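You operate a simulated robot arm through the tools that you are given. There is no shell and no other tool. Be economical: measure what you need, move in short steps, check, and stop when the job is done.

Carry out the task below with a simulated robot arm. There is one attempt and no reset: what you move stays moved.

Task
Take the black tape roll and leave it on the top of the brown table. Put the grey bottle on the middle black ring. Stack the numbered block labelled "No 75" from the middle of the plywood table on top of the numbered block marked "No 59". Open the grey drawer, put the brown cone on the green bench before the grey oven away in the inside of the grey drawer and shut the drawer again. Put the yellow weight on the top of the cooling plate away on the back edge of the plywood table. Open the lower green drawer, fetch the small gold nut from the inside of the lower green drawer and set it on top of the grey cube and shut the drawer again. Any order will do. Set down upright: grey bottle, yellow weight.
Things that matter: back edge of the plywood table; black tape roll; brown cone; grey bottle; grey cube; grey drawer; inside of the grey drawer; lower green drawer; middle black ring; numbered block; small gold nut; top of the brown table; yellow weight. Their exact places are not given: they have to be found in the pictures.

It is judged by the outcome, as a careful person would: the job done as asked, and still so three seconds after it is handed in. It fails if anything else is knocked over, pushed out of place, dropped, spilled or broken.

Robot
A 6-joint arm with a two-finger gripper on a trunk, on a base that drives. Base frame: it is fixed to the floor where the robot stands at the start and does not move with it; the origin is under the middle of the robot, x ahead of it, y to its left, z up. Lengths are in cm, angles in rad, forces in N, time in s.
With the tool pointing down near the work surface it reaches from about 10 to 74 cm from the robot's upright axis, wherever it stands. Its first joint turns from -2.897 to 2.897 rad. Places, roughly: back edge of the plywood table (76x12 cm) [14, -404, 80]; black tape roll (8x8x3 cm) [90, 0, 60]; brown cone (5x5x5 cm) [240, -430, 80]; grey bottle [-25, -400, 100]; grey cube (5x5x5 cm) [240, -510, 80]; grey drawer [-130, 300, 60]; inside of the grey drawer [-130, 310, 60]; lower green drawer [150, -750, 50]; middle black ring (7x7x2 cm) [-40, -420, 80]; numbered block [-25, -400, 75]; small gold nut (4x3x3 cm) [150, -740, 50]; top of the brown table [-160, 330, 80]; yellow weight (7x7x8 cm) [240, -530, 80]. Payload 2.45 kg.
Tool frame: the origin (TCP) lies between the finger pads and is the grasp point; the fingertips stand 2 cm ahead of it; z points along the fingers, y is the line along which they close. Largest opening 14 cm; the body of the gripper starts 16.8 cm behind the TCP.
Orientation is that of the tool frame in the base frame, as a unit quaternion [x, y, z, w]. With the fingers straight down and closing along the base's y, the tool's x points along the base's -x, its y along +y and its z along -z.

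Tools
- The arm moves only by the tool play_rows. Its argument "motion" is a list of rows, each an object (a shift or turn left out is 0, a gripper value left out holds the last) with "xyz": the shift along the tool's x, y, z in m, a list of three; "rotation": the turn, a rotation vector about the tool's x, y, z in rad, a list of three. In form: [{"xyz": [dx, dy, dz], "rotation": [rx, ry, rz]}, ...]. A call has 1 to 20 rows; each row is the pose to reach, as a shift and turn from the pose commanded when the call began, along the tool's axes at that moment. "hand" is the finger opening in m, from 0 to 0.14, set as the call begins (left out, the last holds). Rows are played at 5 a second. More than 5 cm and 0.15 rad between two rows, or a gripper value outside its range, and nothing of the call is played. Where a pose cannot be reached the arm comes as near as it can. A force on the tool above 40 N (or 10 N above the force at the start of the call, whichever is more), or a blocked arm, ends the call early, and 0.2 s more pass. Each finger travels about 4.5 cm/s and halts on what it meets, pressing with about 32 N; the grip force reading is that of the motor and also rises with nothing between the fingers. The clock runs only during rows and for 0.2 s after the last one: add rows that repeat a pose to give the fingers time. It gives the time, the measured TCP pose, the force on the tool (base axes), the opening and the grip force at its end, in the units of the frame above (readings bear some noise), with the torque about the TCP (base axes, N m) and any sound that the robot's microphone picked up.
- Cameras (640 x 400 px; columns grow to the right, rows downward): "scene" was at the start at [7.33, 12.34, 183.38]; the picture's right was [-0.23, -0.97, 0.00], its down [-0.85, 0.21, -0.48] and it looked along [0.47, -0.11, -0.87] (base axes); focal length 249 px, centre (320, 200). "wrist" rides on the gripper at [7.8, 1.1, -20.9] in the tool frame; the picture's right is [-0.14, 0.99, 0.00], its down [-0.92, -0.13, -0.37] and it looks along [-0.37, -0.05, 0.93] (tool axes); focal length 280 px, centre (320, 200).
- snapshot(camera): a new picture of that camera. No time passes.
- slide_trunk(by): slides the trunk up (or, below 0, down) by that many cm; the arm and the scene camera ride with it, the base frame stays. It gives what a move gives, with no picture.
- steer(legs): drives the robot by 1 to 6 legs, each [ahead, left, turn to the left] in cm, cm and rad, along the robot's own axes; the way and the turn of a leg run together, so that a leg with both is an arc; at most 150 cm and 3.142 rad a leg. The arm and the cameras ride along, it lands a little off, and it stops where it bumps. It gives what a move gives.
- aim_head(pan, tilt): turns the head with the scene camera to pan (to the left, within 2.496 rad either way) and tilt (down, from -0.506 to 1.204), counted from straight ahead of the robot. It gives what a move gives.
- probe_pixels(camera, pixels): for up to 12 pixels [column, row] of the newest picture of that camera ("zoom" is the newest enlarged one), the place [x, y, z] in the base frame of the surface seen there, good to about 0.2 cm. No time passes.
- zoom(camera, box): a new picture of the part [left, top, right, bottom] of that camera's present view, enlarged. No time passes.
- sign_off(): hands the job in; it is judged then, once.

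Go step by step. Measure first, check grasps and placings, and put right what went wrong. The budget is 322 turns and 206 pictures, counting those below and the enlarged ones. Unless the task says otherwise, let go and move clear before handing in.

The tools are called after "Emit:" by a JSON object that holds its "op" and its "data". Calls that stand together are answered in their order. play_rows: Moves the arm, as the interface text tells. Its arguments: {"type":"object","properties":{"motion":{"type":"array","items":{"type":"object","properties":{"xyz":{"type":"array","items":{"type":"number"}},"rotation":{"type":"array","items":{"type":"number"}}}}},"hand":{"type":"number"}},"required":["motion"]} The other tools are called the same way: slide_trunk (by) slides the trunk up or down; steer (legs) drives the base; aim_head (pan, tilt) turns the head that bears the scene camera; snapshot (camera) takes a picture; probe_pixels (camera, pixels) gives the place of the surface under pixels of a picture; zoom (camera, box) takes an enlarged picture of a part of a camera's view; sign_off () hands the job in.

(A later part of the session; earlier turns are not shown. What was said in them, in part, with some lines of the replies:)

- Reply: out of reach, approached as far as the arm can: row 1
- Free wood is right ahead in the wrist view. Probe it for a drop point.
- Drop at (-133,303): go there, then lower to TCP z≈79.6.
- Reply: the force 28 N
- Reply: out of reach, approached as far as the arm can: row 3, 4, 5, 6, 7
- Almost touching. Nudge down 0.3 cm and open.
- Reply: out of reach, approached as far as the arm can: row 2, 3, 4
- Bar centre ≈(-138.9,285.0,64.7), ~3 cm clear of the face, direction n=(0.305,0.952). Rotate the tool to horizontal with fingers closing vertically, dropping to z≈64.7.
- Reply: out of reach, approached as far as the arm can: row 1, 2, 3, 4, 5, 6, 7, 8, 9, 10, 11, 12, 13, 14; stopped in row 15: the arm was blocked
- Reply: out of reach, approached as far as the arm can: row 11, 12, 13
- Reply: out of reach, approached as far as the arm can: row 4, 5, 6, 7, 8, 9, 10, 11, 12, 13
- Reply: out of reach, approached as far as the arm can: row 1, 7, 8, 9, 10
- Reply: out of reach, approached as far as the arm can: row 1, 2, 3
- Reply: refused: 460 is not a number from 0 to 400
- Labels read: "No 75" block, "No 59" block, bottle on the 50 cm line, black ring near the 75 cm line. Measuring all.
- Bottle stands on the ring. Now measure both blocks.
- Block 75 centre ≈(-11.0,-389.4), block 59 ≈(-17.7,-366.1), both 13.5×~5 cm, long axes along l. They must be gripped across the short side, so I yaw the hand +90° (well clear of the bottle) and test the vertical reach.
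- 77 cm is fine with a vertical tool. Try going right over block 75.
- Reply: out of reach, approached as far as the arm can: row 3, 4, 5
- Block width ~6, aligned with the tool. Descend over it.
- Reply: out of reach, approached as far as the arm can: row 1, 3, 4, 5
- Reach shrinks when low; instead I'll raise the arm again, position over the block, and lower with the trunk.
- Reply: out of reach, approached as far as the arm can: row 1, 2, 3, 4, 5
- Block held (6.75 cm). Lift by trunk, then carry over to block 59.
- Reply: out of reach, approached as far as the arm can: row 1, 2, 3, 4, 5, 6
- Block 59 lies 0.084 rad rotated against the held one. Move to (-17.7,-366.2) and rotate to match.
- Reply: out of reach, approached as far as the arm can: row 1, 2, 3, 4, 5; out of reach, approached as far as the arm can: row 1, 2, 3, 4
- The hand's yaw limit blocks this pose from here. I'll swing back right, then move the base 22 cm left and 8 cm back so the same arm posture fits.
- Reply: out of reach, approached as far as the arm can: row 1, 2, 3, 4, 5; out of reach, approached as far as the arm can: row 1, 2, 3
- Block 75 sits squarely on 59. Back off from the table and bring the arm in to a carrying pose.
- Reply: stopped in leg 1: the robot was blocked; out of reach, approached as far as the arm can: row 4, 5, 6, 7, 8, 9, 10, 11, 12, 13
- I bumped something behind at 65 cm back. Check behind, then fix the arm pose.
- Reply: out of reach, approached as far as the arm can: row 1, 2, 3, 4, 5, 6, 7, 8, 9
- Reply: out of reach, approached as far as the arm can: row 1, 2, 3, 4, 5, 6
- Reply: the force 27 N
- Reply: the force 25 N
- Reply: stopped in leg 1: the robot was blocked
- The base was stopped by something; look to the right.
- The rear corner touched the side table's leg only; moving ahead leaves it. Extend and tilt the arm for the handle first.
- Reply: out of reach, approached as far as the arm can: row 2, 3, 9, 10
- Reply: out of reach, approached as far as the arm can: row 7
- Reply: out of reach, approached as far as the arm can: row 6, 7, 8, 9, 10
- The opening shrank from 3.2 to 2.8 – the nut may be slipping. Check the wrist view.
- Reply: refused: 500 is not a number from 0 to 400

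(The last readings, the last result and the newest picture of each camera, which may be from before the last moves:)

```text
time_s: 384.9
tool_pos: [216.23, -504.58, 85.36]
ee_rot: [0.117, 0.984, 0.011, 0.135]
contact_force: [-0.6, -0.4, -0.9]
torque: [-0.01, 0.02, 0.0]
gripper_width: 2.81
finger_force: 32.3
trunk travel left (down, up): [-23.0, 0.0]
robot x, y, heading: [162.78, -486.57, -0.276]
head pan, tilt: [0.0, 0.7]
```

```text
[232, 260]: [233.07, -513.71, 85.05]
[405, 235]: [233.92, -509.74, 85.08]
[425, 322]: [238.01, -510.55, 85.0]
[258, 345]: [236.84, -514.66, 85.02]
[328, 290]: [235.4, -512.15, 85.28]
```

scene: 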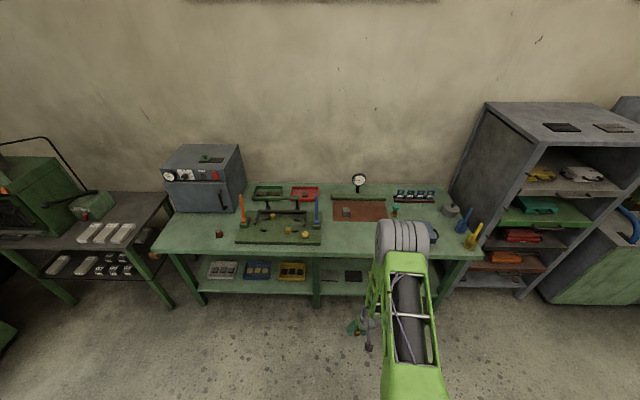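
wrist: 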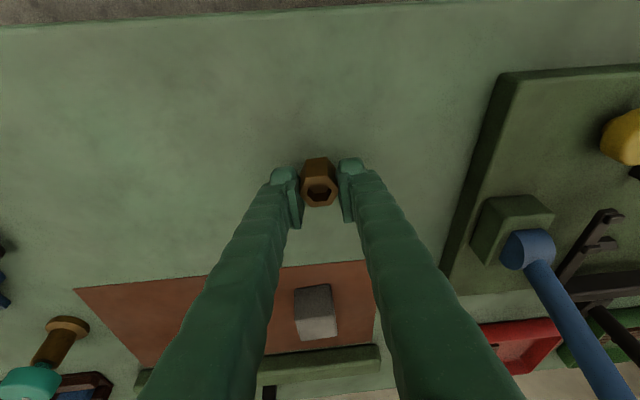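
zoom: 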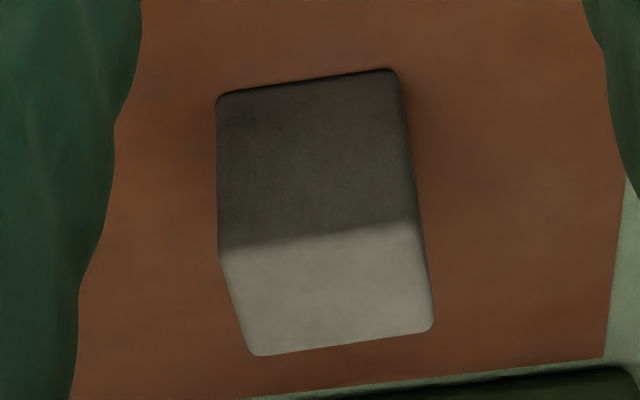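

Cube top centre (235.45,-512.15,85.1). Raise, then move above the cube at z≈93, restoring the pickup tilt.

Emit:
{"op": "play_rows", "data": {"motion": [{"xyz": [-0.01, 0.002, -0.037], "rotation": [0.015, -0.003, 0]}, {"xyz": [-0.02, 0.004, -0.073], "rotation": [0.03, -0.006, 0]}, {"xyz": [-0.06, -0.003, -0.063], "rotation": [0.049, -0.011, 0]}, {"xyz": [-0.1, -0.01, -0.053], "rotation": [0.049, -0.011, 0]}, {"xyz": [-0.14, -0.017, -0.043], "rotation": [0.049, -0.011, 0]}, {"xyz": [-0.18, -0.022, -0.032], "rotation": [0.049, -0.011, 0]}, {"xyz": [-0.218, -0.026, -0.021], "rotation": [0.049, -0.011, 0]}, {"xyz": [-0.218, -0.026, -0.021], "rotation": [0.049, -0.011, 0]}]}}

Emit:
{"op": "snapshot", "data": {"camera": "wrist"}}

Emit:
{"op": "snapshot", "data": {"camera": "scene"}}

```text
time_s: 386.7
tool_pos: [236.22, -511.09, 93.29]
ee_rot: [0.206, 0.967, 0.02, 0.147]
contact_force: [-2.6, -3.3, -0.8]
torque: [0.37, -0.31, 0.24]
gripper_width: 2.82
finger_force: 32.6
out of reach, approached as far as the arm can: row 2, 3, 5
trunk travel left (down, up): [-23.0, 0.0]
robot x, y, heading: [162.28, -486.74, -0.277]
head pan, tilt: [0.0, 0.7]
```

```text
87 pictures are left
```

wrist: 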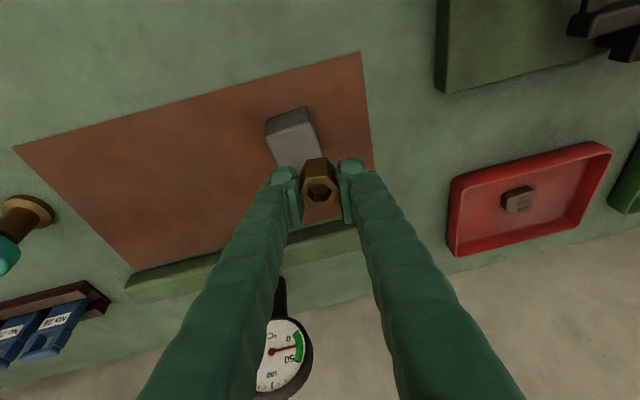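

```text
86 pictures are left
```

scene: 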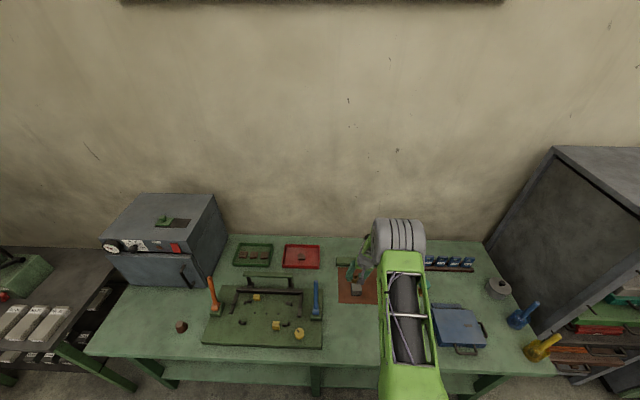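

Emit:
{"op": "play_rows", "data": {"motion": [{"xyz": [0, 0, 0]}, {"xyz": [0, 0, 0]}, {"xyz": [0, 0, 0]}]}}

Emit:
{"op": "snapshot", "data": {"camera": "wrist"}}

```text
time_s: 387.5
tool_pos: [235.43, -512.27, 93.15]
ee_rot: [0.121, 0.983, -0.014, 0.137]
contact_force: [0.5, -1.1, -0.4]
torque: [0.09, 0.02, 0.0]
gripper_width: 2.82
finger_force: 32.2
trunk travel left (down, up): [-23.0, 0.0]
robot x, y, heading: [162.45, -486.7, -0.283]
head pan, tilt: [0.0, 0.7]
```

```text
85 pictures are left
```

wrist: 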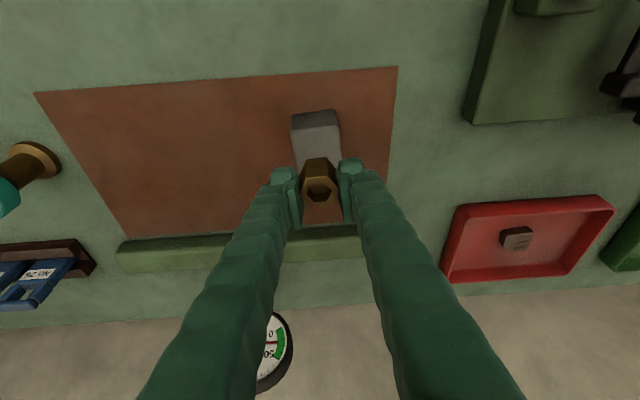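

Settled exactly over the cube with the pickup tilt. Lower 4.6 cm.

Emit:
{"op": "play_rows", "data": {"motion": [{"xyz": [0.007, 0, 0.022]}, {"xyz": [0.0125, 0, 0.044]}, {"xyz": [0.0125, 0, 0.044]}, {"xyz": [0.0125, 0, 0.044]}]}}

Emit:
{"op": "zoom", "data": {"camera": "scene", "box": [320, 240, 400, 310]}}

Emit:
{"op": "zoom", "data": {"camera": "wrist", "box": [240, 110, 400, 230]}}

```text
time_s: 388.5
tool_pos: [235.59, -512.12, 88.83]
ee_rot: [0.12, 0.983, -0.014, 0.136]
contact_force: [-0.5, -1.0, -0.6]
torque: [0.0, -0.02, 0.0]
gripper_width: 2.79
finger_force: 31.3
trunk travel left (down, up): [-23.0, 0.0]
robot x, y, heading: [162.86, -487.22, -0.282]
head pan, tilt: [0.0, 0.7]
```

```text
5.71 times, centred on (360, 275) of scene
```

zoom: 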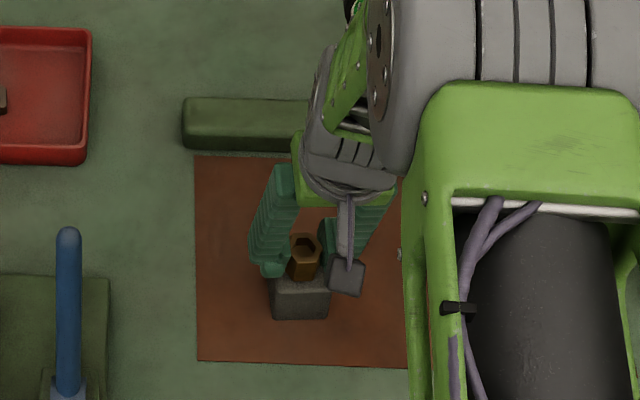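

```text
3.33 times, centred on (320, 170) of wrist
```

zoom: 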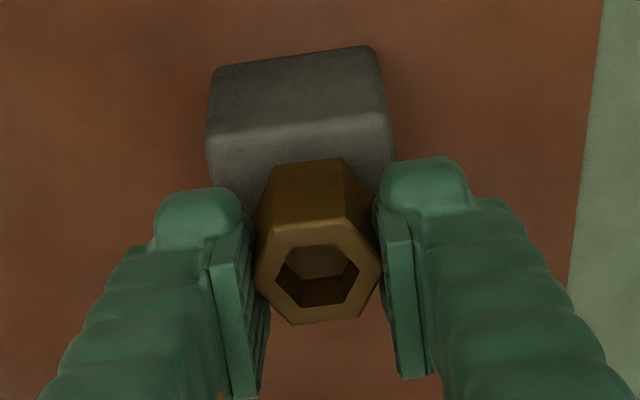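

Emit:
{"op": "probe_pixels", "data": {"camera": "zoom", "pixels": [[310, 170], [310, 215], [270, 280], [370, 280], [315, 310], [220, 140], [380, 130], [240, 195]]}}

```text
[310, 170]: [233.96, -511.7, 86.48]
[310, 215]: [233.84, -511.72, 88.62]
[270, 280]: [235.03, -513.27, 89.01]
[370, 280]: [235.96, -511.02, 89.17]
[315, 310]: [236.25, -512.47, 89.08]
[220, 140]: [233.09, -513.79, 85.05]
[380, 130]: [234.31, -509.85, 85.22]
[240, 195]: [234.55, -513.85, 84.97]
```

Nut is centred over the cube with its bottom ~1 cm above. Lower 1.0 and check contact.

Emit:
{"op": "play_rows", "data": {"motion": [{"xyz": [0.0015, 0, 0.005]}, {"xyz": [0.0027, 0, 0.0096]}, {"xyz": [0.0027, 0, 0.0096]}]}}

```text
time_s: 389.3
tool_pos: [235.49, -512.1, 87.79]
ee_rot: [0.12, 0.983, -0.014, 0.139]
contact_force: [-1.7, 3.3, 15.4]
torque: [0.03, 0.3, -0.06]
gripper_width: 2.8
finger_force: 32.1
trunk travel left (down, up): [-23.0, 0.0]
robot x, y, heading: [162.57, -486.87, -0.278]
head pan, tilt: [0.0, 0.7]
```

Contact made. Open and rise vertically.

Emit:
{"op": "play_rows", "data": {"hand": 0.06, "motion": [{"xyz": [0, 0, 0]}, {"xyz": [0, 0, 0]}, {"xyz": [0, 0, 0]}, {"xyz": [0, 0, 0]}]}}

Emit:
{"op": "play_rows", "data": {"motion": [{"xyz": [-0.005, 0, -0.02]}, {"xyz": [-0.012, 0, -0.043]}, {"xyz": [-0.018, 0, -0.065]}, {"xyz": [-0.018, 0, -0.065]}]}}

Emit:
{"op": "snapshot", "data": {"camera": "wrist"}}

```text
time_s: 390.3
tool_pos: [235.57, -512.12, 87.74]
ee_rot: [0.12, 0.983, -0.015, 0.137]
contact_force: [-0.4, 0.5, 0.2]
torque: [0.01, -0.01, -0.02]
gripper_width: 6.02
finger_force: 0.0
trunk travel left (down, up): [-23.0, 0.0]
robot x, y, heading: [162.62, -486.82, -0.28]
head pan, tilt: [0.0, 0.7]
```

```text
time_s: 391.3
tool_pos: [235.43, -512.13, 94.31]
ee_rot: [0.12, 0.983, -0.014, 0.136]
contact_force: [-0.2, -0.4, 0.4]
torque: [-0.04, 0.0, 0.01]
gripper_width: 6.02
finger_force: 0.0
trunk travel left (down, up): [-23.0, 0.0]
robot x, y, heading: [162.87, -486.68, -0.276]
head pan, tilt: [0.0, 0.7]
```

```text
82 pictures are left
```

wrist: 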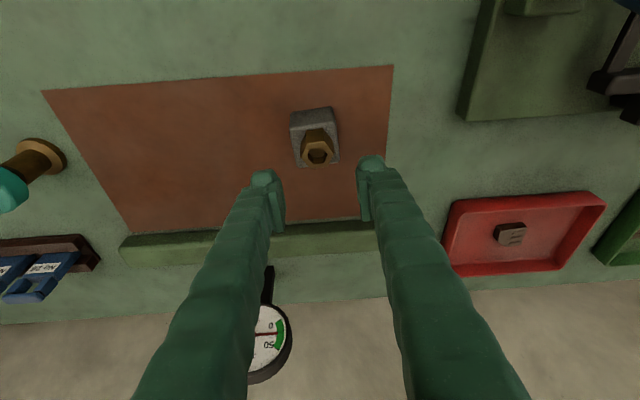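

Nut rests on the cube. Retract keeping the tilt, then head back to shut the green drawer.

Emit:
{"op": "play_rows", "data": {"hand": 0.0, "motion": [{"xyz": [0.048, 0, -0.013]}, {"xyz": [0.096, 0.003, -0.026]}, {"xyz": [0.13, 0.005, -0.008]}, {"xyz": [0.165, 0.007, 0.01]}, {"xyz": [0.203, 0.009, 0.028]}, {"xyz": [0.203, 0.009, 0.028]}]}}

Emit:
{"op": "steer", "data": {"legs": [[-60, 0, -0.03], [0, -120, 0], [0, -118, 0]]}}

Emit:
{"op": "snapshot", "data": {"camera": "scene"}}

```text
time_s: 392.7
tool_pos: [218.12, -506.68, 86.48]
ee_rot: [0.118, 0.984, 0.001, 0.134]
contact_force: [0.5, -0.5, 0.6]
torque: [0.08, -0.01, 0.04]
gripper_width: 0.01
finger_force: 29.1
out of reach, approached as far as the arm can: row 2, 3, 4, 5, 6
trunk travel left (down, up): [-23.0, 0.0]
robot x, y, heading: [162.69, -486.91, -0.278]
head pan, tilt: [0.0, 0.7]
```

```text
time_s: 416.9
tool_pos: [86.37, -720.35, 86.44]
ee_rot: [0.143, 0.981, -0.002, 0.134]
contact_force: [0.3, 0.5, -0.5]
torque: [0.01, 0.01, -0.02]
gripper_width: 0.0
finger_force: 29.4
trunk travel left (down, up): [-23.0, 0.0]
robot x, y, heading: [31.41, -697.99, -0.323]
head pan, tilt: [0.0, 0.7]
```

```text
81 pictures are left
```

scene: 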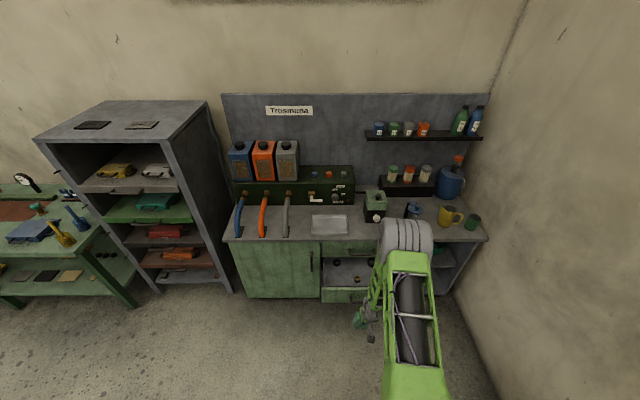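

Robot is back by the open drawer. Trunk down, shift the closed fingers right 10 cm and down to handle height.

Emit:
{"op": "slide_trunk", "data": {"by": -23}}

Emit:
{"op": "play_rows", "data": {"motion": [{"xyz": [0.0, -0.035, 0.01]}, {"xyz": [0.005, -0.07, 0.035]}, {"xyz": [0.015, -0.1, 0.065]}, {"xyz": [0.024, -0.1, 0.09]}, {"xyz": [0.024, -0.1, 0.09]}]}}

Emit:
{"op": "snapshot", "data": {"camera": "wrist"}}

```text
time_s: 419.3
tool_pos: [86.39, -720.35, 63.38]
ee_rot: [0.143, 0.981, -0.002, 0.134]
contact_force: [-0.5, -0.1, -0.2]
torque: [0.04, -0.03, 0.01]
gripper_width: 0.0
finger_force: 29.5
trunk travel left (down, up): [0.0, 23.0]
robot x, y, heading: [31.95, -698.03, -0.32]
head pan, tilt: [0.0, 0.7]
```

```text
time_s: 420.5
tool_pos: [83.61, -729.31, 53.9]
ee_rot: [0.143, 0.981, -0.003, 0.134]
contact_force: [-0.6, 1.3, -0.7]
torque: [0.0, 0.01, 0.02]
gripper_width: 0.0
finger_force: 29.6
trunk travel left (down, up): [0.0, 23.0]
robot x, y, heading: [31.6, -698.03, -0.321]
head pan, tilt: [0.0, 0.7]
```

```text
80 pictures are left
```

wrist: 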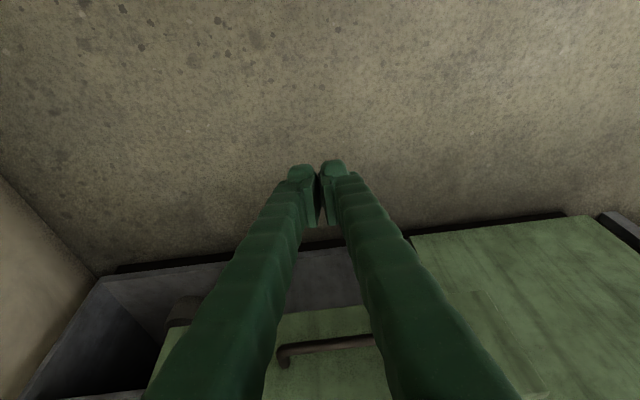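

Emit:
{"op": "probe_pixels", "data": {"camera": "wrist", "pixels": [[330, 345], [285, 360], [365, 342], [330, 320], [330, 380], [310, 290], [200, 300]]}}

```text
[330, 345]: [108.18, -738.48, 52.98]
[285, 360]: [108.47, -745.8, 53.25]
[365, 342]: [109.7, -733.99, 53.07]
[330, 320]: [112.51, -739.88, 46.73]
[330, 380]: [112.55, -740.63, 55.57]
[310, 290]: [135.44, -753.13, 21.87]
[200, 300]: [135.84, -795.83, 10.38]
```

Handle bar straight ahead 24 cm. Drive ahead to contact, then push the drawer home.

Emit:
{"op": "steer", "data": {"legs": [[22, 0, 0.018]]}}

Emit:
{"op": "steer", "data": {"legs": [[24, 0, 0]]}}

Emit:
{"op": "snapshot", "data": {"camera": "wrist"}}

Emit:
{"op": "snapshot", "data": {"camera": "scene"}}

```text
time_s: 422.1
tool_pos: [104.81, -734.67, 53.85]
ee_rot: [0.132, 0.982, -0.001, 0.135]
contact_force: [0.1, 0.4, -0.8]
torque: [-0.02, -0.01, 0.0]
gripper_width: 0.03
finger_force: 29.7
trunk travel left (down, up): [0.0, 23.0]
robot x, y, heading: [52.43, -704.56, -0.3]
head pan, tilt: [0.0, 0.7]
```

```text
time_s: 423.9
tool_pos: [127.64, -741.72, 53.77]
ee_rot: [0.133, 0.982, -0.001, 0.134]
contact_force: [-0.6, 0.5, 0.7]
torque: [-0.02, 0.0, 0.0]
gripper_width: 0.02
finger_force: 29.5
trunk travel left (down, up): [0.0, 23.0]
robot x, y, heading: [75.07, -711.75, -0.296]
head pan, tilt: [0.0, 0.7]
```

```text
79 pictures are left
```

wrist: 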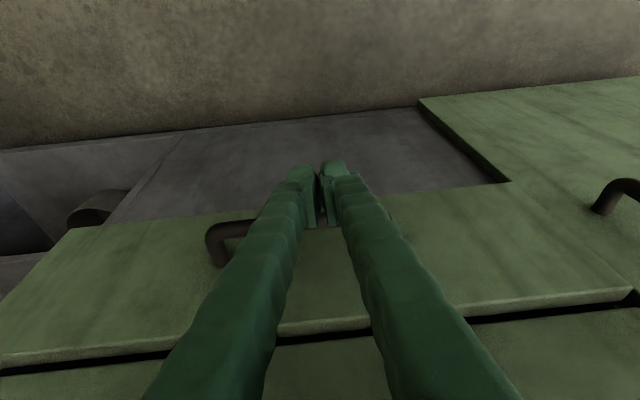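

```text
78 pictures are left
```

scene: 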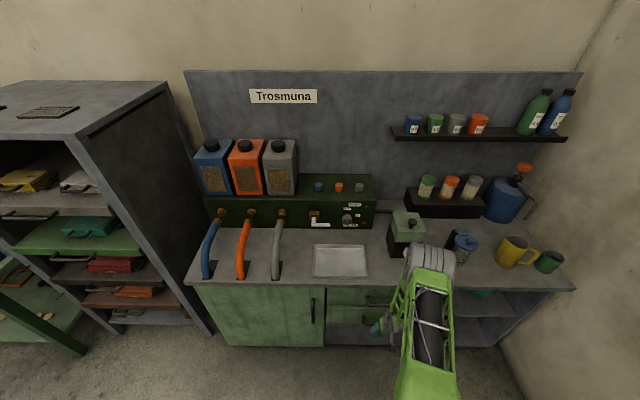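

Almost shut. Push 3 cm more.

Emit:
{"op": "steer", "data": {"legs": [[3, 0, 0]]}}

Emit:
{"op": "snapshot", "data": {"camera": "wrist"}}

Emit:
{"op": "probe_pixels", "data": {"camera": "wrist", "pixels": [[150, 250], [480, 240], [150, 300], [450, 280], [450, 380], [180, 380]]}}

```text
time_s: 424.9
tool_pos: [129.21, -742.17, 53.5]
ee_rot: [0.134, 0.983, 0.001, 0.125]
contact_force: [-0.2, -0.4, 0.4]
torque: [0.04, 0.01, -0.01]
gripper_width: 0.0
finger_force: 29.5
trunk travel left (down, up): [0.0, 23.0]
robot x, y, heading: [77.56, -712.64, -0.304]
head pan, tilt: [0.0, 0.7]
stopped in leg 1: the force on the tool passed its limit at 48 N (the readings are from after the stop); the commanded pose is now the measured one
```

```text
77 pictures are left
```

wrist: 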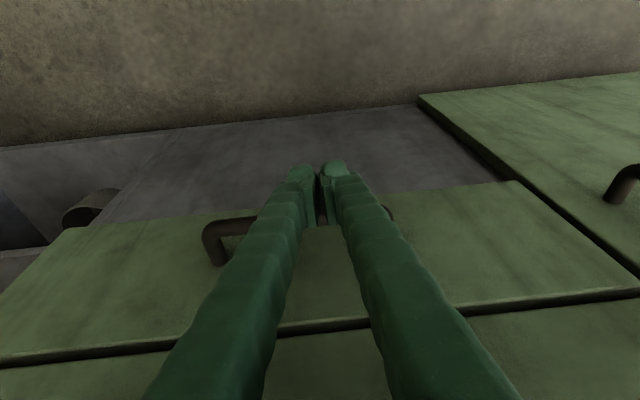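

```text
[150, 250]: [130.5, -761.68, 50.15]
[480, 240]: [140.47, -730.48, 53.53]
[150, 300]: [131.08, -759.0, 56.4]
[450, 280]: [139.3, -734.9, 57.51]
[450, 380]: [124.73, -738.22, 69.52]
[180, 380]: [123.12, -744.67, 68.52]
```

The lower drawer face is flush (n≈353, same as the upper). Back off, restore the arm, and go to the cone's place at the bench.

Emit:
{"op": "steer", "data": {"legs": [[-45, 0, 0]]}}

Emit:
{"op": "slide_trunk", "data": {"by": 23}}

Emit:
{"op": "play_rows", "data": {"hand": 0.1, "motion": [{"xyz": [0, 0.02, -0.03], "rotation": [0, 0.06, 0]}, {"xyz": [0, 0.04, -0.06], "rotation": [0, 0.12, 0]}, {"xyz": [0, 0.06, -0.08], "rotation": [0, 0.19, 0]}, {"xyz": [0, 0.08, -0.08], "rotation": [0, 0.26, 0]}, {"xyz": [0, 0.08, -0.08], "rotation": [0, 0.26, 0]}]}}

Emit:
{"op": "steer", "data": {"legs": [[0, 110, 0], [0, 110, 0], [0, 95, 0]]}}

Emit:
{"op": "snapshot", "data": {"camera": "scene"}}

```text
time_s: 427.6
tool_pos: [85.58, -728.79, 53.63]
ee_rot: [0.137, 0.983, 0.0, 0.124]
contact_force: [0.2, -0.1, 0.5]
torque: [0.02, -0.03, 0.01]
gripper_width: 0.0
finger_force: 29.8
trunk travel left (down, up): [0.0, 23.0]
robot x, y, heading: [34.32, -699.23, -0.298]
head pan, tilt: [0.0, 0.7]
```

```text
time_s: 430.0
tool_pos: [85.56, -728.88, 76.53]
ee_rot: [0.136, 0.983, 0.001, 0.126]
contact_force: [-0.2, 0.0, -0.1]
torque: [0.0, -0.02, 0.01]
gripper_width: 0.0
finger_force: 29.7
trunk travel left (down, up): [-23.0, 0.0]
robot x, y, heading: [33.88, -698.85, -0.305]
head pan, tilt: [0.0, 0.7]
```

```text
time_s: 431.2
tool_pos: [87.01, -719.69, 84.69]
ee_rot: [0.214, 0.976, 0.04, 0.01]
contact_force: [-1.7, -2.2, -0.9]
torque: [0.28, -0.32, -0.07]
gripper_width: 10.0
finger_force: 0.1
out of reach, approached as far as the arm can: row 3, 4
trunk travel left (down, up): [-23.0, 0.0]
robot x, y, heading: [34.31, -699.17, -0.304]
head pan, tilt: [0.0, 0.7]
```

```text
time_s: 458.7
tool_pos: [173.73, -419.9, 84.65]
ee_rot: [0.124, 0.992, 0.018, -0.003]
contact_force: [-0.8, -0.3, 0.8]
torque: [0.01, 0.02, -0.02]
gripper_width: 9.99
finger_force: 0.0
trunk travel left (down, up): [-23.0, 0.0]
robot x, y, heading: [121.37, -399.31, -0.28]
head pan, tilt: [0.0, 0.7]
```

```text
76 pictures are left
```

scene: 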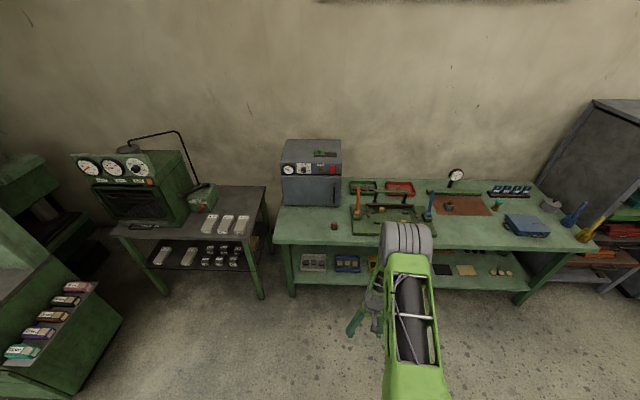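

Cone at 122 cm ahead. Drive 50 ahead and 9 left so the open hand stops 16 cm short of it.

Emit:
{"op": "steer", "data": {"legs": [[50, 9, 0]]}}

Emit:
{"op": "snapshot", "data": {"camera": "wrist"}}

```text
time_s: 461.7
tool_pos: [224.11, -425.52, 84.57]
ee_rot: [0.126, 0.992, 0.018, -0.005]
contact_force: [0.4, -0.6, 0.1]
torque: [-0.02, 0.02, 0.01]
gripper_width: 9.98
finger_force: 0.1
trunk travel left (down, up): [-23.0, 0.0]
robot x, y, heading: [172.13, -404.32, -0.287]
head pan, tilt: [0.0, 0.7]
```

```text
75 pictures are left
```

wrist: 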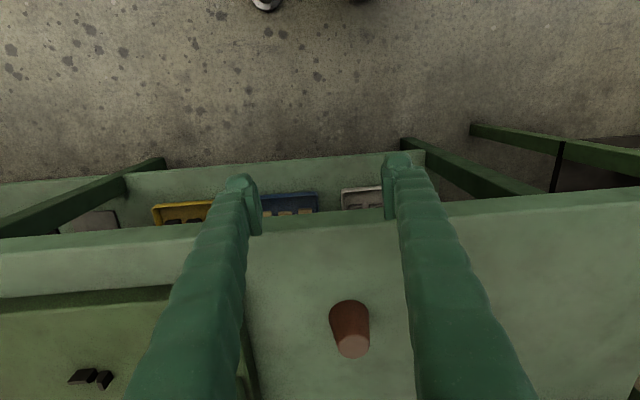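

Emit:
{"op": "probe_pixels", "data": {"camera": "wrist", "pixels": [[349, 305], [332, 325], [369, 325], [354, 345], [340, 350], [368, 345], [260, 380], [240, 300]]}}

```text
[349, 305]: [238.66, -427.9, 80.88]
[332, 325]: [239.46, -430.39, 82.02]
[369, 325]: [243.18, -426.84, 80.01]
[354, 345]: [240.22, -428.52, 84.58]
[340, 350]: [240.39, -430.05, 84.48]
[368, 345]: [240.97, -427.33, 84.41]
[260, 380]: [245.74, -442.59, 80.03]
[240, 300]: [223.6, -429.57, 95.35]
```

Cone centre ≈(240.9,-428.7), top 84.6. Slide over it and lower to z 82.6, straightening the tool.

Emit:
{"op": "play_rows", "data": {"motion": [{"xyz": [-0.03, 0.011, -0.015], "rotation": [0.015, -0.007, 0]}, {"xyz": [-0.07, 0.011, -0.025], "rotation": [0.034, -0.014, 0]}, {"xyz": [-0.11, 0.011, -0.025], "rotation": [0.034, -0.014, 0]}, {"xyz": [-0.15, 0.011, -0.025], "rotation": [0.034, -0.014, 0]}, {"xyz": [-0.171, 0.011, -0.02], "rotation": [0.034, -0.014, 0]}, {"xyz": [-0.171, 0.011, -0.02], "rotation": [0.034, -0.014, 0]}]}}

Emit:
{"op": "snapshot", "data": {"camera": "wrist"}}

```text
time_s: 463.1
tool_pos: [240.78, -428.89, 86.42]
ee_rot: [0.127, 0.992, 0.001, 0.001]
contact_force: [-0.3, 0.6, -0.4]
torque: [0.01, 0.01, -0.02]
gripper_width: 10.02
finger_force: 0.2
trunk travel left (down, up): [-23.0, 0.0]
robot x, y, heading: [172.1, -404.67, -0.285]
head pan, tilt: [0.0, 0.7]
```

```text
74 pictures are left
```

wrist: 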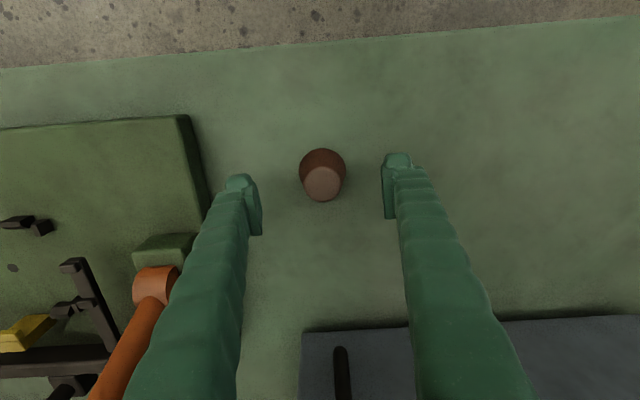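

Emit:
{"op": "play_rows", "data": {"motion": [{"xyz": [0, 0, 0.02]}, {"xyz": [0, 0, 0.038]}, {"xyz": [0, 0, 0.038]}]}}

Emit:
{"op": "play_rows", "data": {"hand": 0.025, "motion": [{"xyz": [0, 0, 0]}, {"xyz": [0, 0, 0]}, {"xyz": [0, 0, 0]}, {"xyz": [0, 0, 0]}, {"xyz": [0, 0, 0]}, {"xyz": [0, 0, 0]}, {"xyz": [0, 0, 0]}]}}

Emit:
{"op": "play_rows", "data": {"motion": [{"xyz": [0, 0, -0.025]}, {"xyz": [0, 0, -0.05]}, {"xyz": [0, 0, -0.05]}]}}

Emit:
{"op": "snapshot", "data": {"camera": "wrist"}}

```text
time_s: 463.9
tool_pos: [240.86, -428.87, 82.57]
ee_rot: [0.127, 0.992, 0.001, 0.001]
contact_force: [-0.4, 1.6, 0.5]
torque: [-0.03, -0.02, -0.04]
gripper_width: 10.0
finger_force: 0.1
trunk travel left (down, up): [-23.0, 0.0]
robot x, y, heading: [172.22, -404.34, -0.289]
head pan, tilt: [0.0, 0.7]
```

```text
time_s: 465.5
tool_pos: [240.8, -428.76, 82.51]
ee_rot: [0.127, 0.992, 0.001, 0.002]
contact_force: [0.6, 1.2, 0.8]
torque: [0.01, -0.01, -0.02]
gripper_width: 4.13
finger_force: 32.0
trunk travel left (down, up): [-23.0, 0.0]
robot x, y, heading: [172.47, -404.69, -0.285]
head pan, tilt: [0.0, 0.7]
```

```text
time_s: 466.3
tool_pos: [240.93, -428.7, 87.55]
ee_rot: [0.127, 0.992, 0.001, 0.001]
contact_force: [0.0, -0.2, -0.3]
torque: [0.02, -0.02, -0.01]
gripper_width: 4.12
finger_force: 31.7
trunk travel left (down, up): [-23.0, 0.0]
robot x, y, heading: [172.02, -404.5, -0.287]
head pan, tilt: [0.0, 0.7]
```

```text
73 pictures are left
```

wrist: 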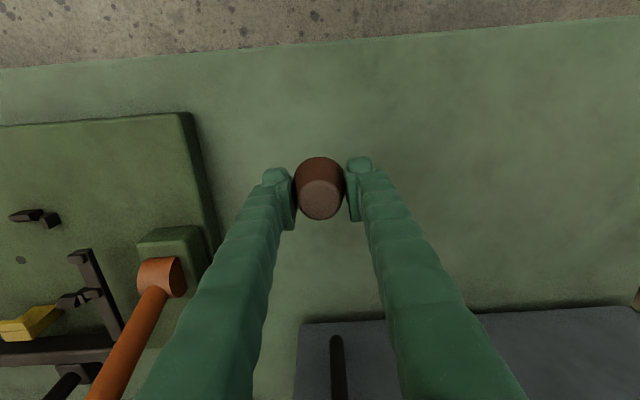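

Cone held and lifted. Retract and drive back through the gap to the open side of the room.

Emit:
{"op": "play_rows", "data": {"motion": [{"xyz": [0.045, 0, -0.005]}, {"xyz": [0.09, 0, 0]}, {"xyz": [0.13, 0, 0.01]}, {"xyz": [0.16, 0, 0.02]}, {"xyz": [0.16, 0, 0.02]}]}}

Emit:
{"op": "steer", "data": {"legs": [[-60, 0, 0], [0, 112, 0], [-95, 0, 0], [-125, 0, 0]]}}

Emit:
{"op": "snapshot", "data": {"camera": "wrist"}}

```text
time_s: 467.5
tool_pos: [225.26, -424.85, 85.54]
ee_rot: [0.127, 0.992, 0.001, 0.002]
contact_force: [-0.2, -0.1, -0.6]
torque: [-0.01, 0.03, 0.01]
gripper_width: 4.1
finger_force: 32.6
trunk travel left (down, up): [-23.0, 0.0]
robot x, y, heading: [172.09, -404.47, -0.284]
head pan, tilt: [0.0, 0.7]
```

```text
time_s: 491.1
tool_pos: [-5.73, -237.9, 85.66]
ee_rot: [0.11, 0.994, 0.001, 0.002]
contact_force: [-0.8, -0.9, -0.7]
torque: [0.02, -0.02, 0.0]
gripper_width: 4.06
finger_force: 32.4
trunk travel left (down, up): [-23.0, 0.0]
robot x, y, heading: [-59.36, -219.21, -0.255]
head pan, tilt: [0.0, 0.7]
```

```text
72 pictures are left
```

wrist: 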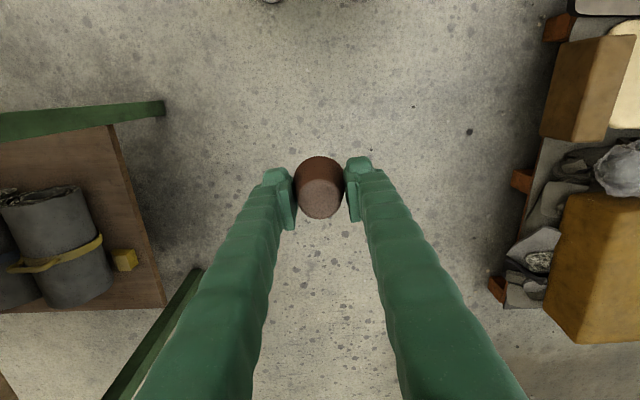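

Turn left and drive the diagonal to the grey drawer station.

Emit:
{"op": "steer", "data": {"legs": [[0, 0, 1.51], [114, 76, 0], [114, 76, 0], [112, 74, 0]]}}

Emit:
{"op": "aim_head", "data": {"pan": 0, "tilt": 0.8}}

Emit:
{"op": "snapshot", "data": {"camera": "scene"}}

Emit:
{"op": "snapshot", "data": {"camera": "wrist"}}

```text
time_s: 514.9
tool_pos: [-187.13, 214.8, 85.54]
ee_rot: [-0.647, 0.763, 0.001, 0.0]
contact_force: [0.1, -0.2, -0.1]
torque: [-0.02, -0.01, 0.01]
gripper_width: 3.95
finger_force: 32.2
trunk travel left (down, up): [-23.0, 0.0]
robot x, y, heading: [-202.27, 159.95, 1.374]
head pan, tilt: [0.0, 0.7]
```

```text
time_s: 515.6
tool_pos: [-186.98, 214.7, 85.55]
ee_rot: [-0.647, 0.762, 0.001, 0.001]
contact_force: [0.4, 0.3, -0.6]
torque: [-0.02, -0.01, 0.0]
gripper_width: 3.97
finger_force: 32.1
trunk travel left (down, up): [-23.0, 0.0]
robot x, y, heading: [-202.43, 160.13, 1.374]
head pan, tilt: [0.0, 0.799]
```

```text
71 pictures are left
```

scene: 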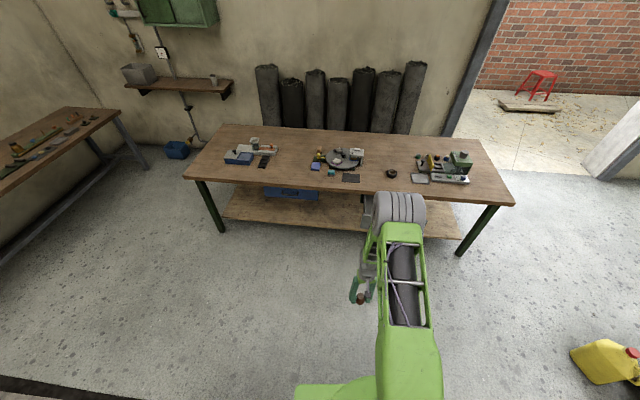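

```text
70 pictures are left
```

wrist: 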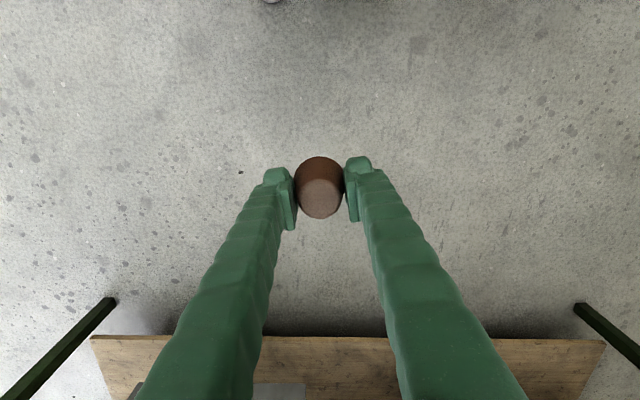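

Heading drifted to 1.374. Turn -0.114 and move to in front of the open drawer.

Emit:
{"op": "steer", "data": {"legs": [[0, 0, -0.114], [64, -21.6, 0]]}}

Emit:
{"op": "snapshot", "data": {"camera": "wrist"}}

```text
time_s: 519.9
tool_pos: [-140.71, 267.11, 85.52]
ee_rot: [-0.602, 0.798, 0.001, 0.0]
contact_force: [1.0, 0.4, -0.9]
torque: [-0.01, 0.01, 0.01]
gripper_width: 3.96
finger_force: 32.0
trunk travel left (down, up): [-23.0, 0.0]
robot x, y, heading: [-162.28, 214.61, 1.263]
head pan, tilt: [0.0, 0.799]
```

```text
69 pictures are left
```

wrist: 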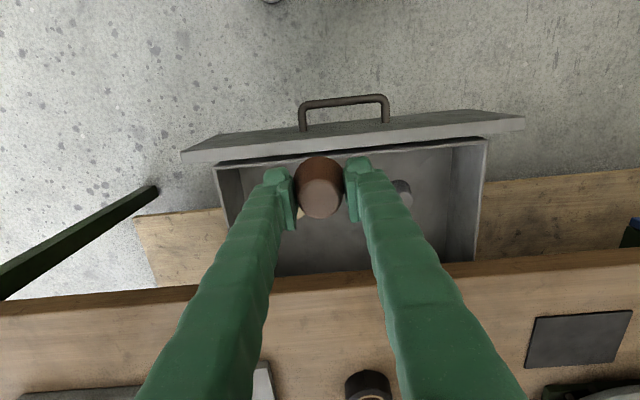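

Emit:
{"op": "probe_pixels", "data": {"camera": "wrist", "pixels": [[345, 250], [403, 190], [301, 213], [345, 155], [345, 272], [480, 160], [225, 180], [430, 230], [390, 165], [240, 230]]}}

Emit:
{"op": "zoom", "data": {"camera": "wrist", "box": [200, 90, 500, 290]}}

```text
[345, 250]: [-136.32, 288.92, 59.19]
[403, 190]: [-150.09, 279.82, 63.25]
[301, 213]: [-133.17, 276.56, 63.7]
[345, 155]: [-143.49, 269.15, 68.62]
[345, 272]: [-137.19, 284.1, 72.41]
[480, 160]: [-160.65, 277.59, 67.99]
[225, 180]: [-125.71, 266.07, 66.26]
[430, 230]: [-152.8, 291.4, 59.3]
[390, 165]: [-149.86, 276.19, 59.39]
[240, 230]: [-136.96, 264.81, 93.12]
```

```text
2.00 times, centred on (350, 190) of wrist
```

zoom: 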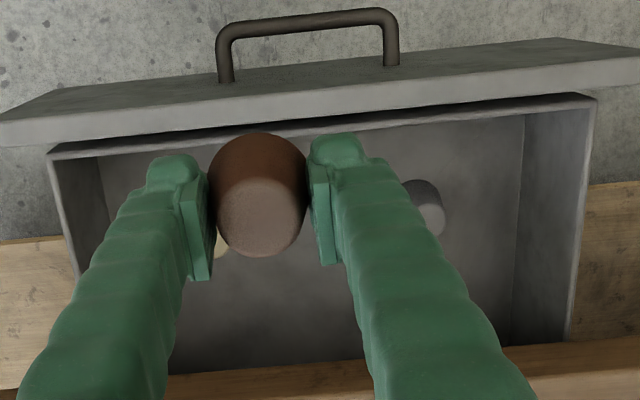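

Interior: grey cone ≈(-150.5,278.5), beige ≈(-133.4,276.2); drop between and a little deeper at (-140.8,280.9). Move over it, then lower with the trunk.

Emit:
{"op": "play_rows", "data": {"motion": [{"xyz": [-0.04, 0.013, 0]}, {"xyz": [-0.08, 0.026, 0]}, {"xyz": [-0.12, 0.039, 0]}, {"xyz": [-0.132, 0.039, 0]}, {"xyz": [-0.132, 0.039, 0]}, {"xyz": [-0.132, 0.039, 0]}]}}

Emit:
{"op": "slide_trunk", "data": {"by": -14}}

Emit:
{"op": "snapshot", "data": {"camera": "wrist"}}

```text
time_s: 521.3
tool_pos: [-140.48, 280.81, 85.61]
ee_rot: [-0.602, 0.799, 0.001, 0.0]
contact_force: [-0.8, -0.4, -1.8]
torque: [-0.03, 0.02, 0.0]
gripper_width: 3.94
finger_force: 31.7
trunk travel left (down, up): [-23.0, 0.0]
robot x, y, heading: [-162.25, 214.68, 1.261]
head pan, tilt: [0.0, 0.799]
```

```text
time_s: 522.9
tool_pos: [-140.57, 280.95, 71.72]
ee_rot: [-0.601, 0.799, 0.002, 0.001]
contact_force: [-0.6, 0.3, -0.9]
torque: [0.03, -0.03, -0.02]
gripper_width: 3.95
finger_force: 32.1
trunk travel left (down, up): [-9.0, 14.0]
robot x, y, heading: [-162.11, 214.58, 1.255]
head pan, tilt: [0.0, 0.799]
```

```text
67 pictures are left
```

wrist: 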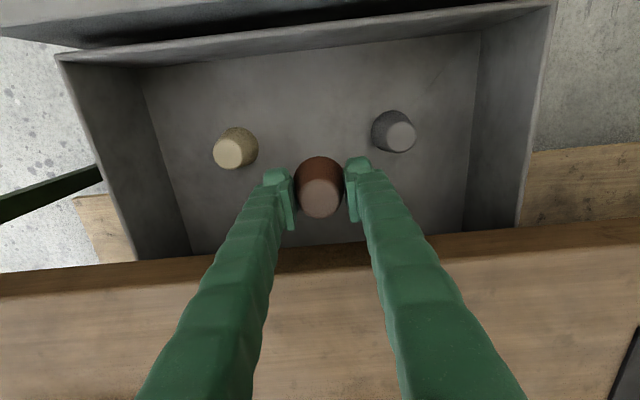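

Clear of both cones. Lower 8.5 with the trunk.

Emit:
{"op": "slide_trunk", "data": {"by": -8.3}}

Emit:
{"op": "snapshot", "data": {"camera": "wrist"}}

```text
time_s: 524.1
tool_pos: [-140.67, 280.9, 63.4]
ee_rot: [-0.602, 0.799, 0.002, 0.001]
contact_force: [0.0, 0.2, -0.7]
torque: [0.0, -0.03, 0.01]
gripper_width: 3.96
finger_force: 32.5
trunk travel left (down, up): [-0.7, 22.3]
robot x, y, heading: [-162.31, 214.3, 1.263]
head pan, tilt: [0.0, 0.799]
```

```text
66 pictures are left
```

wrist: 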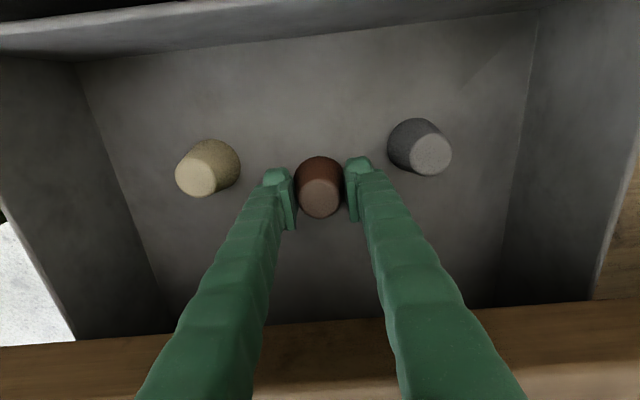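

Lower by arm in small steps until contact.

Emit:
{"op": "play_rows", "data": {"motion": [{"xyz": [0, 0, 0.004]}, {"xyz": [0, 0, 0.007]}, {"xyz": [0, 0, 0.007]}]}}

Emit:
{"op": "play_rows", "data": {"motion": [{"xyz": [0, 0, 0.002]}, {"xyz": [0, 0, 0.004]}, {"xyz": [0, 0, 0.004]}]}}

```text
time_s: 524.9
tool_pos: [-140.51, 280.87, 62.68]
ee_rot: [-0.602, 0.799, 0.001, -0.001]
contact_force: [-0.2, 0.2, -0.7]
torque: [0.01, 0.01, -0.01]
gripper_width: 3.96
finger_force: 32.3
trunk travel left (down, up): [-0.7, 22.3]
robot x, y, heading: [-162.14, 214.67, 1.258]
head pan, tilt: [0.0, 0.799]
```

```text
time_s: 525.7
tool_pos: [-140.44, 280.93, 62.28]
ee_rot: [-0.602, 0.798, 0.002, 0.0]
contact_force: [0.9, -0.5, 3.7]
torque: [-0.05, -0.07, -0.03]
gripper_width: 3.94
finger_force: 31.9
trunk travel left (down, up): [-0.7, 22.3]
robot x, y, heading: [-162.4, 214.69, 1.259]
head pan, tilt: [0.0, 0.799]
```

Contact at 62.28. Release to 6.4 cm and rise via the trunk.

Emit:
{"op": "play_rows", "data": {"hand": 0.064, "motion": [{"xyz": [0, 0, 0]}, {"xyz": [0, 0, 0]}, {"xyz": [0, 0, 0]}, {"xyz": [0, 0, 0]}]}}

Emit:
{"op": "slide_trunk", "data": {"by": 22}}

Emit:
{"op": "snapshot", "data": {"camera": "wrist"}}

```text
time_s: 526.7
tool_pos: [-140.58, 280.86, 62.12]
ee_rot: [-0.601, 0.799, 0.001, 0.0]
contact_force: [-0.4, -0.4, 0.5]
torque: [0.02, -0.01, 0.02]
gripper_width: 6.37
finger_force: 0.1
trunk travel left (down, up): [-0.7, 22.3]
robot x, y, heading: [-162.67, 214.31, 1.256]
head pan, tilt: [0.0, 0.799]
```

```text
time_s: 529.0
tool_pos: [-140.43, 280.88, 84.1]
ee_rot: [-0.602, 0.798, 0.001, 0.001]
contact_force: [-0.3, 0.1, -0.3]
torque: [0.01, -0.02, 0.02]
gripper_width: 6.41
finger_force: 0.0
trunk travel left (down, up): [-22.7, 0.3]
robot x, y, heading: [-162.28, 214.46, 1.261]
head pan, tilt: [0.0, 0.799]
```

```text
65 pictures are left
```

wrist: 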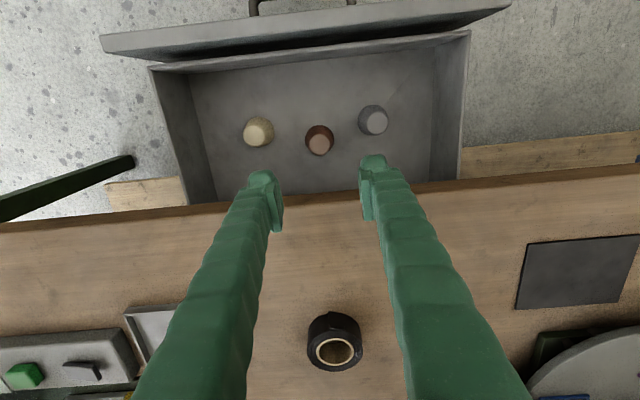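

Cone stands between the others. Withdraw, back off, and set up the closed fingers to push the drawer shut.

Emit:
{"op": "play_rows", "data": {"hand": 0.0, "motion": [{"xyz": [0.04, 0, 0]}, {"xyz": [0.08, 0, 0]}, {"xyz": [0.12, 0, 0]}, {"xyz": [0.12, 0, 0]}]}}

Emit:
{"op": "steer", "data": {"legs": [[-36, 0, 0]]}}

Emit:
{"op": "slide_trunk", "data": {"by": -18}}

Emit:
{"op": "play_rows", "data": {"motion": [{"xyz": [-0.01, 0, 0], "rotation": [0, -0.06, 0]}, {"xyz": [-0.02, 0, 0], "rotation": [0, -0.12, 0]}, {"xyz": [-0.03, 0, 0], "rotation": [0, -0.19, 0]}, {"xyz": [-0.04, 0, 0], "rotation": [0, -0.26, 0]}, {"xyz": [-0.04, 0, 0], "rotation": [0, -0.26, 0]}, {"xyz": [-0.04, 0, 0], "rotation": [0, -0.26, 0]}]}}

Emit:
{"op": "snapshot", "data": {"camera": "wrist"}}

```text
time_s: 530.0
tool_pos: [-143.33, 269.45, 84.06]
ee_rot: [-0.602, 0.798, 0.001, 0.001]
contact_force: [-0.3, 0.1, 0.1]
torque: [0.01, 0.0, 0.0]
gripper_width: 0.01
finger_force: 19.6
trunk travel left (down, up): [-22.7, 0.3]
robot x, y, heading: [-162.47, 214.79, 1.261]
head pan, tilt: [0.0, 0.799]
```

```text
time_s: 532.3
tool_pos: [-154.18, 235.72, 84.03]
ee_rot: [-0.6, 0.8, 0.002, 0.001]
contact_force: [0.7, 0.0, 0.3]
torque: [0.04, 0.0, 0.01]
gripper_width: 0.01
finger_force: 29.1
trunk travel left (down, up): [-22.7, 0.3]
robot x, y, heading: [-173.18, 180.98, 1.257]
head pan, tilt: [0.0, 0.799]
```

```text
time_s: 534.3
tool_pos: [-154.14, 235.55, 65.99]
ee_rot: [-0.6, 0.8, 0.002, 0.001]
contact_force: [0.0, -0.8, 0.6]
torque: [-0.01, 0.07, 0.01]
gripper_width: 0.0
finger_force: 29.1
trunk travel left (down, up): [-4.7, 18.3]
robot x, y, heading: [-173.37, 180.97, 1.257]
head pan, tilt: [0.0, 0.799]
```

```text
time_s: 535.7
tool_pos: [-153.06, 239.56, 66.06]
ee_rot: [-0.595, 0.793, 0.079, 0.104]
contact_force: [-0.6, -0.2, -0.5]
torque: [0.03, -0.01, -0.02]
gripper_width: 0.01
finger_force: 28.9
out of reach, approached as far as the arm can: row 3
trunk travel left (down, up): [-4.7, 18.3]
robot x, y, heading: [-173.27, 181.13, 1.257]
head pan, tilt: [0.0, 0.799]
```

```text
64 pictures are left
```

wrist: 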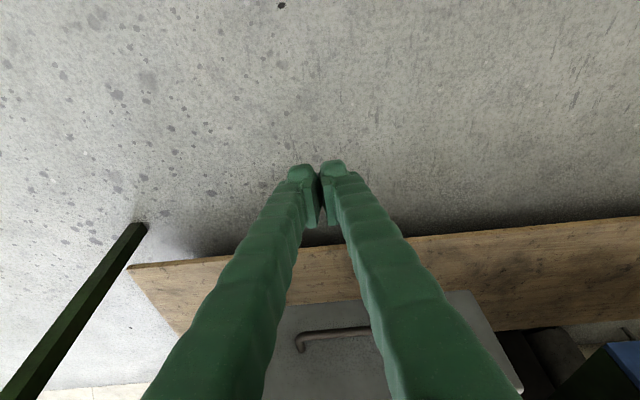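

Aligned with the handle. Lower 1.5, drive to contact and push.

Emit:
{"op": "slide_trunk", "data": {"by": -1.5}}

Emit:
{"op": "steer", "data": {"legs": [[21, 0, 0]]}}

Emit:
{"op": "steer", "data": {"legs": [[21, 0, 0]]}}

Emit:
{"op": "snapshot", "data": {"camera": "wrist"}}

```text
time_s: 536.4
tool_pos: [-152.94, 239.68, 64.54]
ee_rot: [-0.595, 0.793, 0.079, 0.104]
contact_force: [0.3, -0.3, 0.3]
torque: [-0.03, -0.03, -0.04]
gripper_width: 0.0
finger_force: 29.1
trunk travel left (down, up): [-3.2, 19.8]
robot x, y, heading: [-173.58, 180.89, 1.253]
head pan, tilt: [0.0, 0.799]
```

```text
time_s: 538.0
tool_pos: [-146.52, 259.16, 64.46]
ee_rot: [-0.595, 0.793, 0.079, 0.104]
contact_force: [-0.3, 0.6, -0.3]
torque: [-0.03, 0.03, 0.02]
gripper_width: 0.0
finger_force: 29.7
trunk travel left (down, up): [-3.2, 19.8]
robot x, y, heading: [-166.93, 200.65, 1.249]
head pan, tilt: [0.0, 0.799]
```

```text
time_s: 539.6
tool_pos: [-139.88, 279.64, 64.52]
ee_rot: [-0.595, 0.793, 0.079, 0.104]
contact_force: [0.1, -0.4, 0.2]
torque: [-0.03, -0.02, 0.03]
gripper_width: 0.01
finger_force: 29.4
trunk travel left (down, up): [-3.2, 19.8]
robot x, y, heading: [-160.0, 220.63, 1.256]
head pan, tilt: [0.0, 0.799]
```

```text
63 pictures are left
```

wrist: 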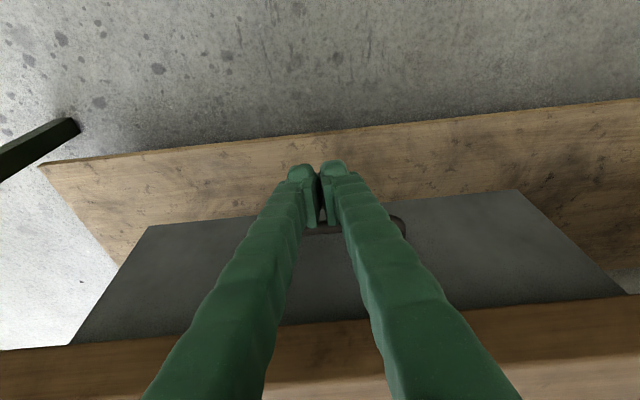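

About 3 cm left. Push until it stops.

Emit:
{"op": "steer", "data": {"legs": [[4.5, 0, 0]]}}

Emit:
{"op": "snapshot", "data": {"camera": "wrist"}}

Emit:
{"op": "probe_pixels", "data": {"camera": "wrist", "pixels": [[200, 260], [480, 250], [180, 300], [520, 270], [395, 225]]}}

```text
time_s: 540.8
tool_pos: [-138.86, 282.83, 63.97]
ee_rot: [-0.596, 0.794, 0.072, 0.095]
contact_force: [-0.4, -0.4, -0.2]
torque: [-0.01, 0.0, 0.07]
gripper_width: 0.0
finger_force: 29.3
trunk travel left (down, up): [-3.2, 19.8]
robot x, y, heading: [-158.78, 225.07, 1.256]
head pan, tilt: [0.0, 0.799]
stopped in leg 1: the force on the tool passed its limit at 50 N (the readings are from after the stop); the commanded pose is now the measured one
```

```text
62 pictures are left
```

wrist: 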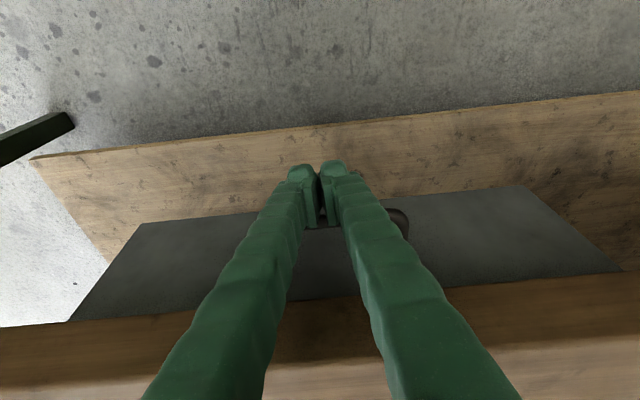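

```text
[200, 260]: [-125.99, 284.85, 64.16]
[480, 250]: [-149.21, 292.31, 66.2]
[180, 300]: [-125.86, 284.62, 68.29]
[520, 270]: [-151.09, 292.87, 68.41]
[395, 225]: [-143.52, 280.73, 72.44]
```

Drawer face is back at n≈232.8 – shut. Back away and do a final look.

Emit:
{"op": "steer", "data": {"legs": [[-40, 0, 0]]}}

Emit:
{"op": "snapshot", "data": {"camera": "scene"}}

Emit:
{"op": "aim_head", "data": {"pan": -2.45, "tilt": 0.2}}

Emit:
{"op": "zoom", "data": {"camera": "scene", "box": [270, 170, 430, 270]}}

```text
time_s: 543.4
tool_pos: [-151.94, 244.11, 64.02]
ee_rot: [-0.6, 0.791, 0.073, 0.094]
contact_force: [-0.7, -0.6, -0.7]
torque: [0.03, 0.0, -0.01]
gripper_width: 0.0
finger_force: 29.2
trunk travel left (down, up): [-3.2, 19.8]
robot x, y, heading: [-171.2, 186.35, 1.265]
head pan, tilt: [0.0, 0.799]
```

```text
61 pictures are left
```

scene: 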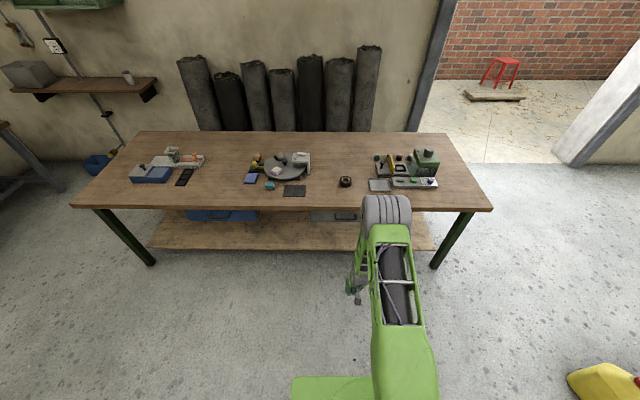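

```text
time_s: 545.6
tool_pos: [-151.92, 244.11, 63.94]
ee_rot: [-0.6, 0.791, 0.072, 0.093]
contact_force: [-0.3, -0.3, 0.5]
torque: [0.0, -0.01, -0.01]
gripper_width: 0.01
finger_force: 29.6
trunk travel left (down, up): [-3.2, 19.8]
robot x, y, heading: [-171.17, 186.16, 1.266]
head pan, tilt: [-2.45, 0.201]
```

```text
4.00 times, centred on (350, 220) of scene
```

zoom: 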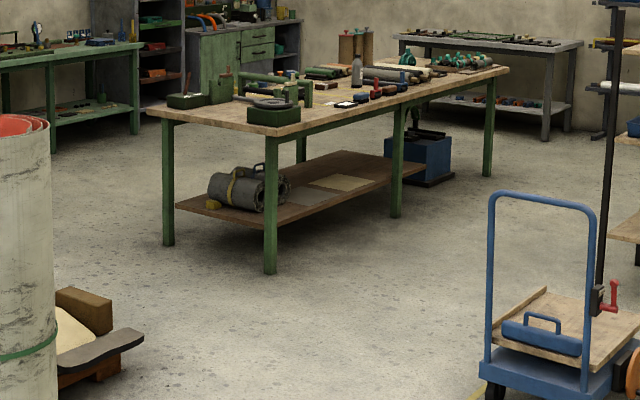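

The tape roll is on the brown table, both drawers are shut and the bottle is standing. The hand is clear, so I'm handing the job in.

Emit:
{"op": "sign_off", "data": {}}

```text
The job is handed in.
```

I finished all six tasks and handed the job in.

- **Tape roll:** it lies flat on top of the brown table.
- **Grey bottle:** it stands upright on the black ring. I saw only that one ring at the place you gave.
- **Block No 75:** it is stacked squarely on No 59.
- **Brown cone:** it is in the grey drawer between the two cones already there, and the drawer is shut. It was upright when I let go; I could not see inside after closing.
- **Yellow weight:** it stands upright on the back edge of the plywood table, beside the grey weight.
- **Small gold nut:** it is on the grey cube, and the lower green drawer is shut.

While driving, the base bumped the rolls at the start, the rack behind the plywood table and the leg of the side table by the green cabinet. I looked at the rack and the side table afterwards and nothing had fallen. I did not recheck the rolls.
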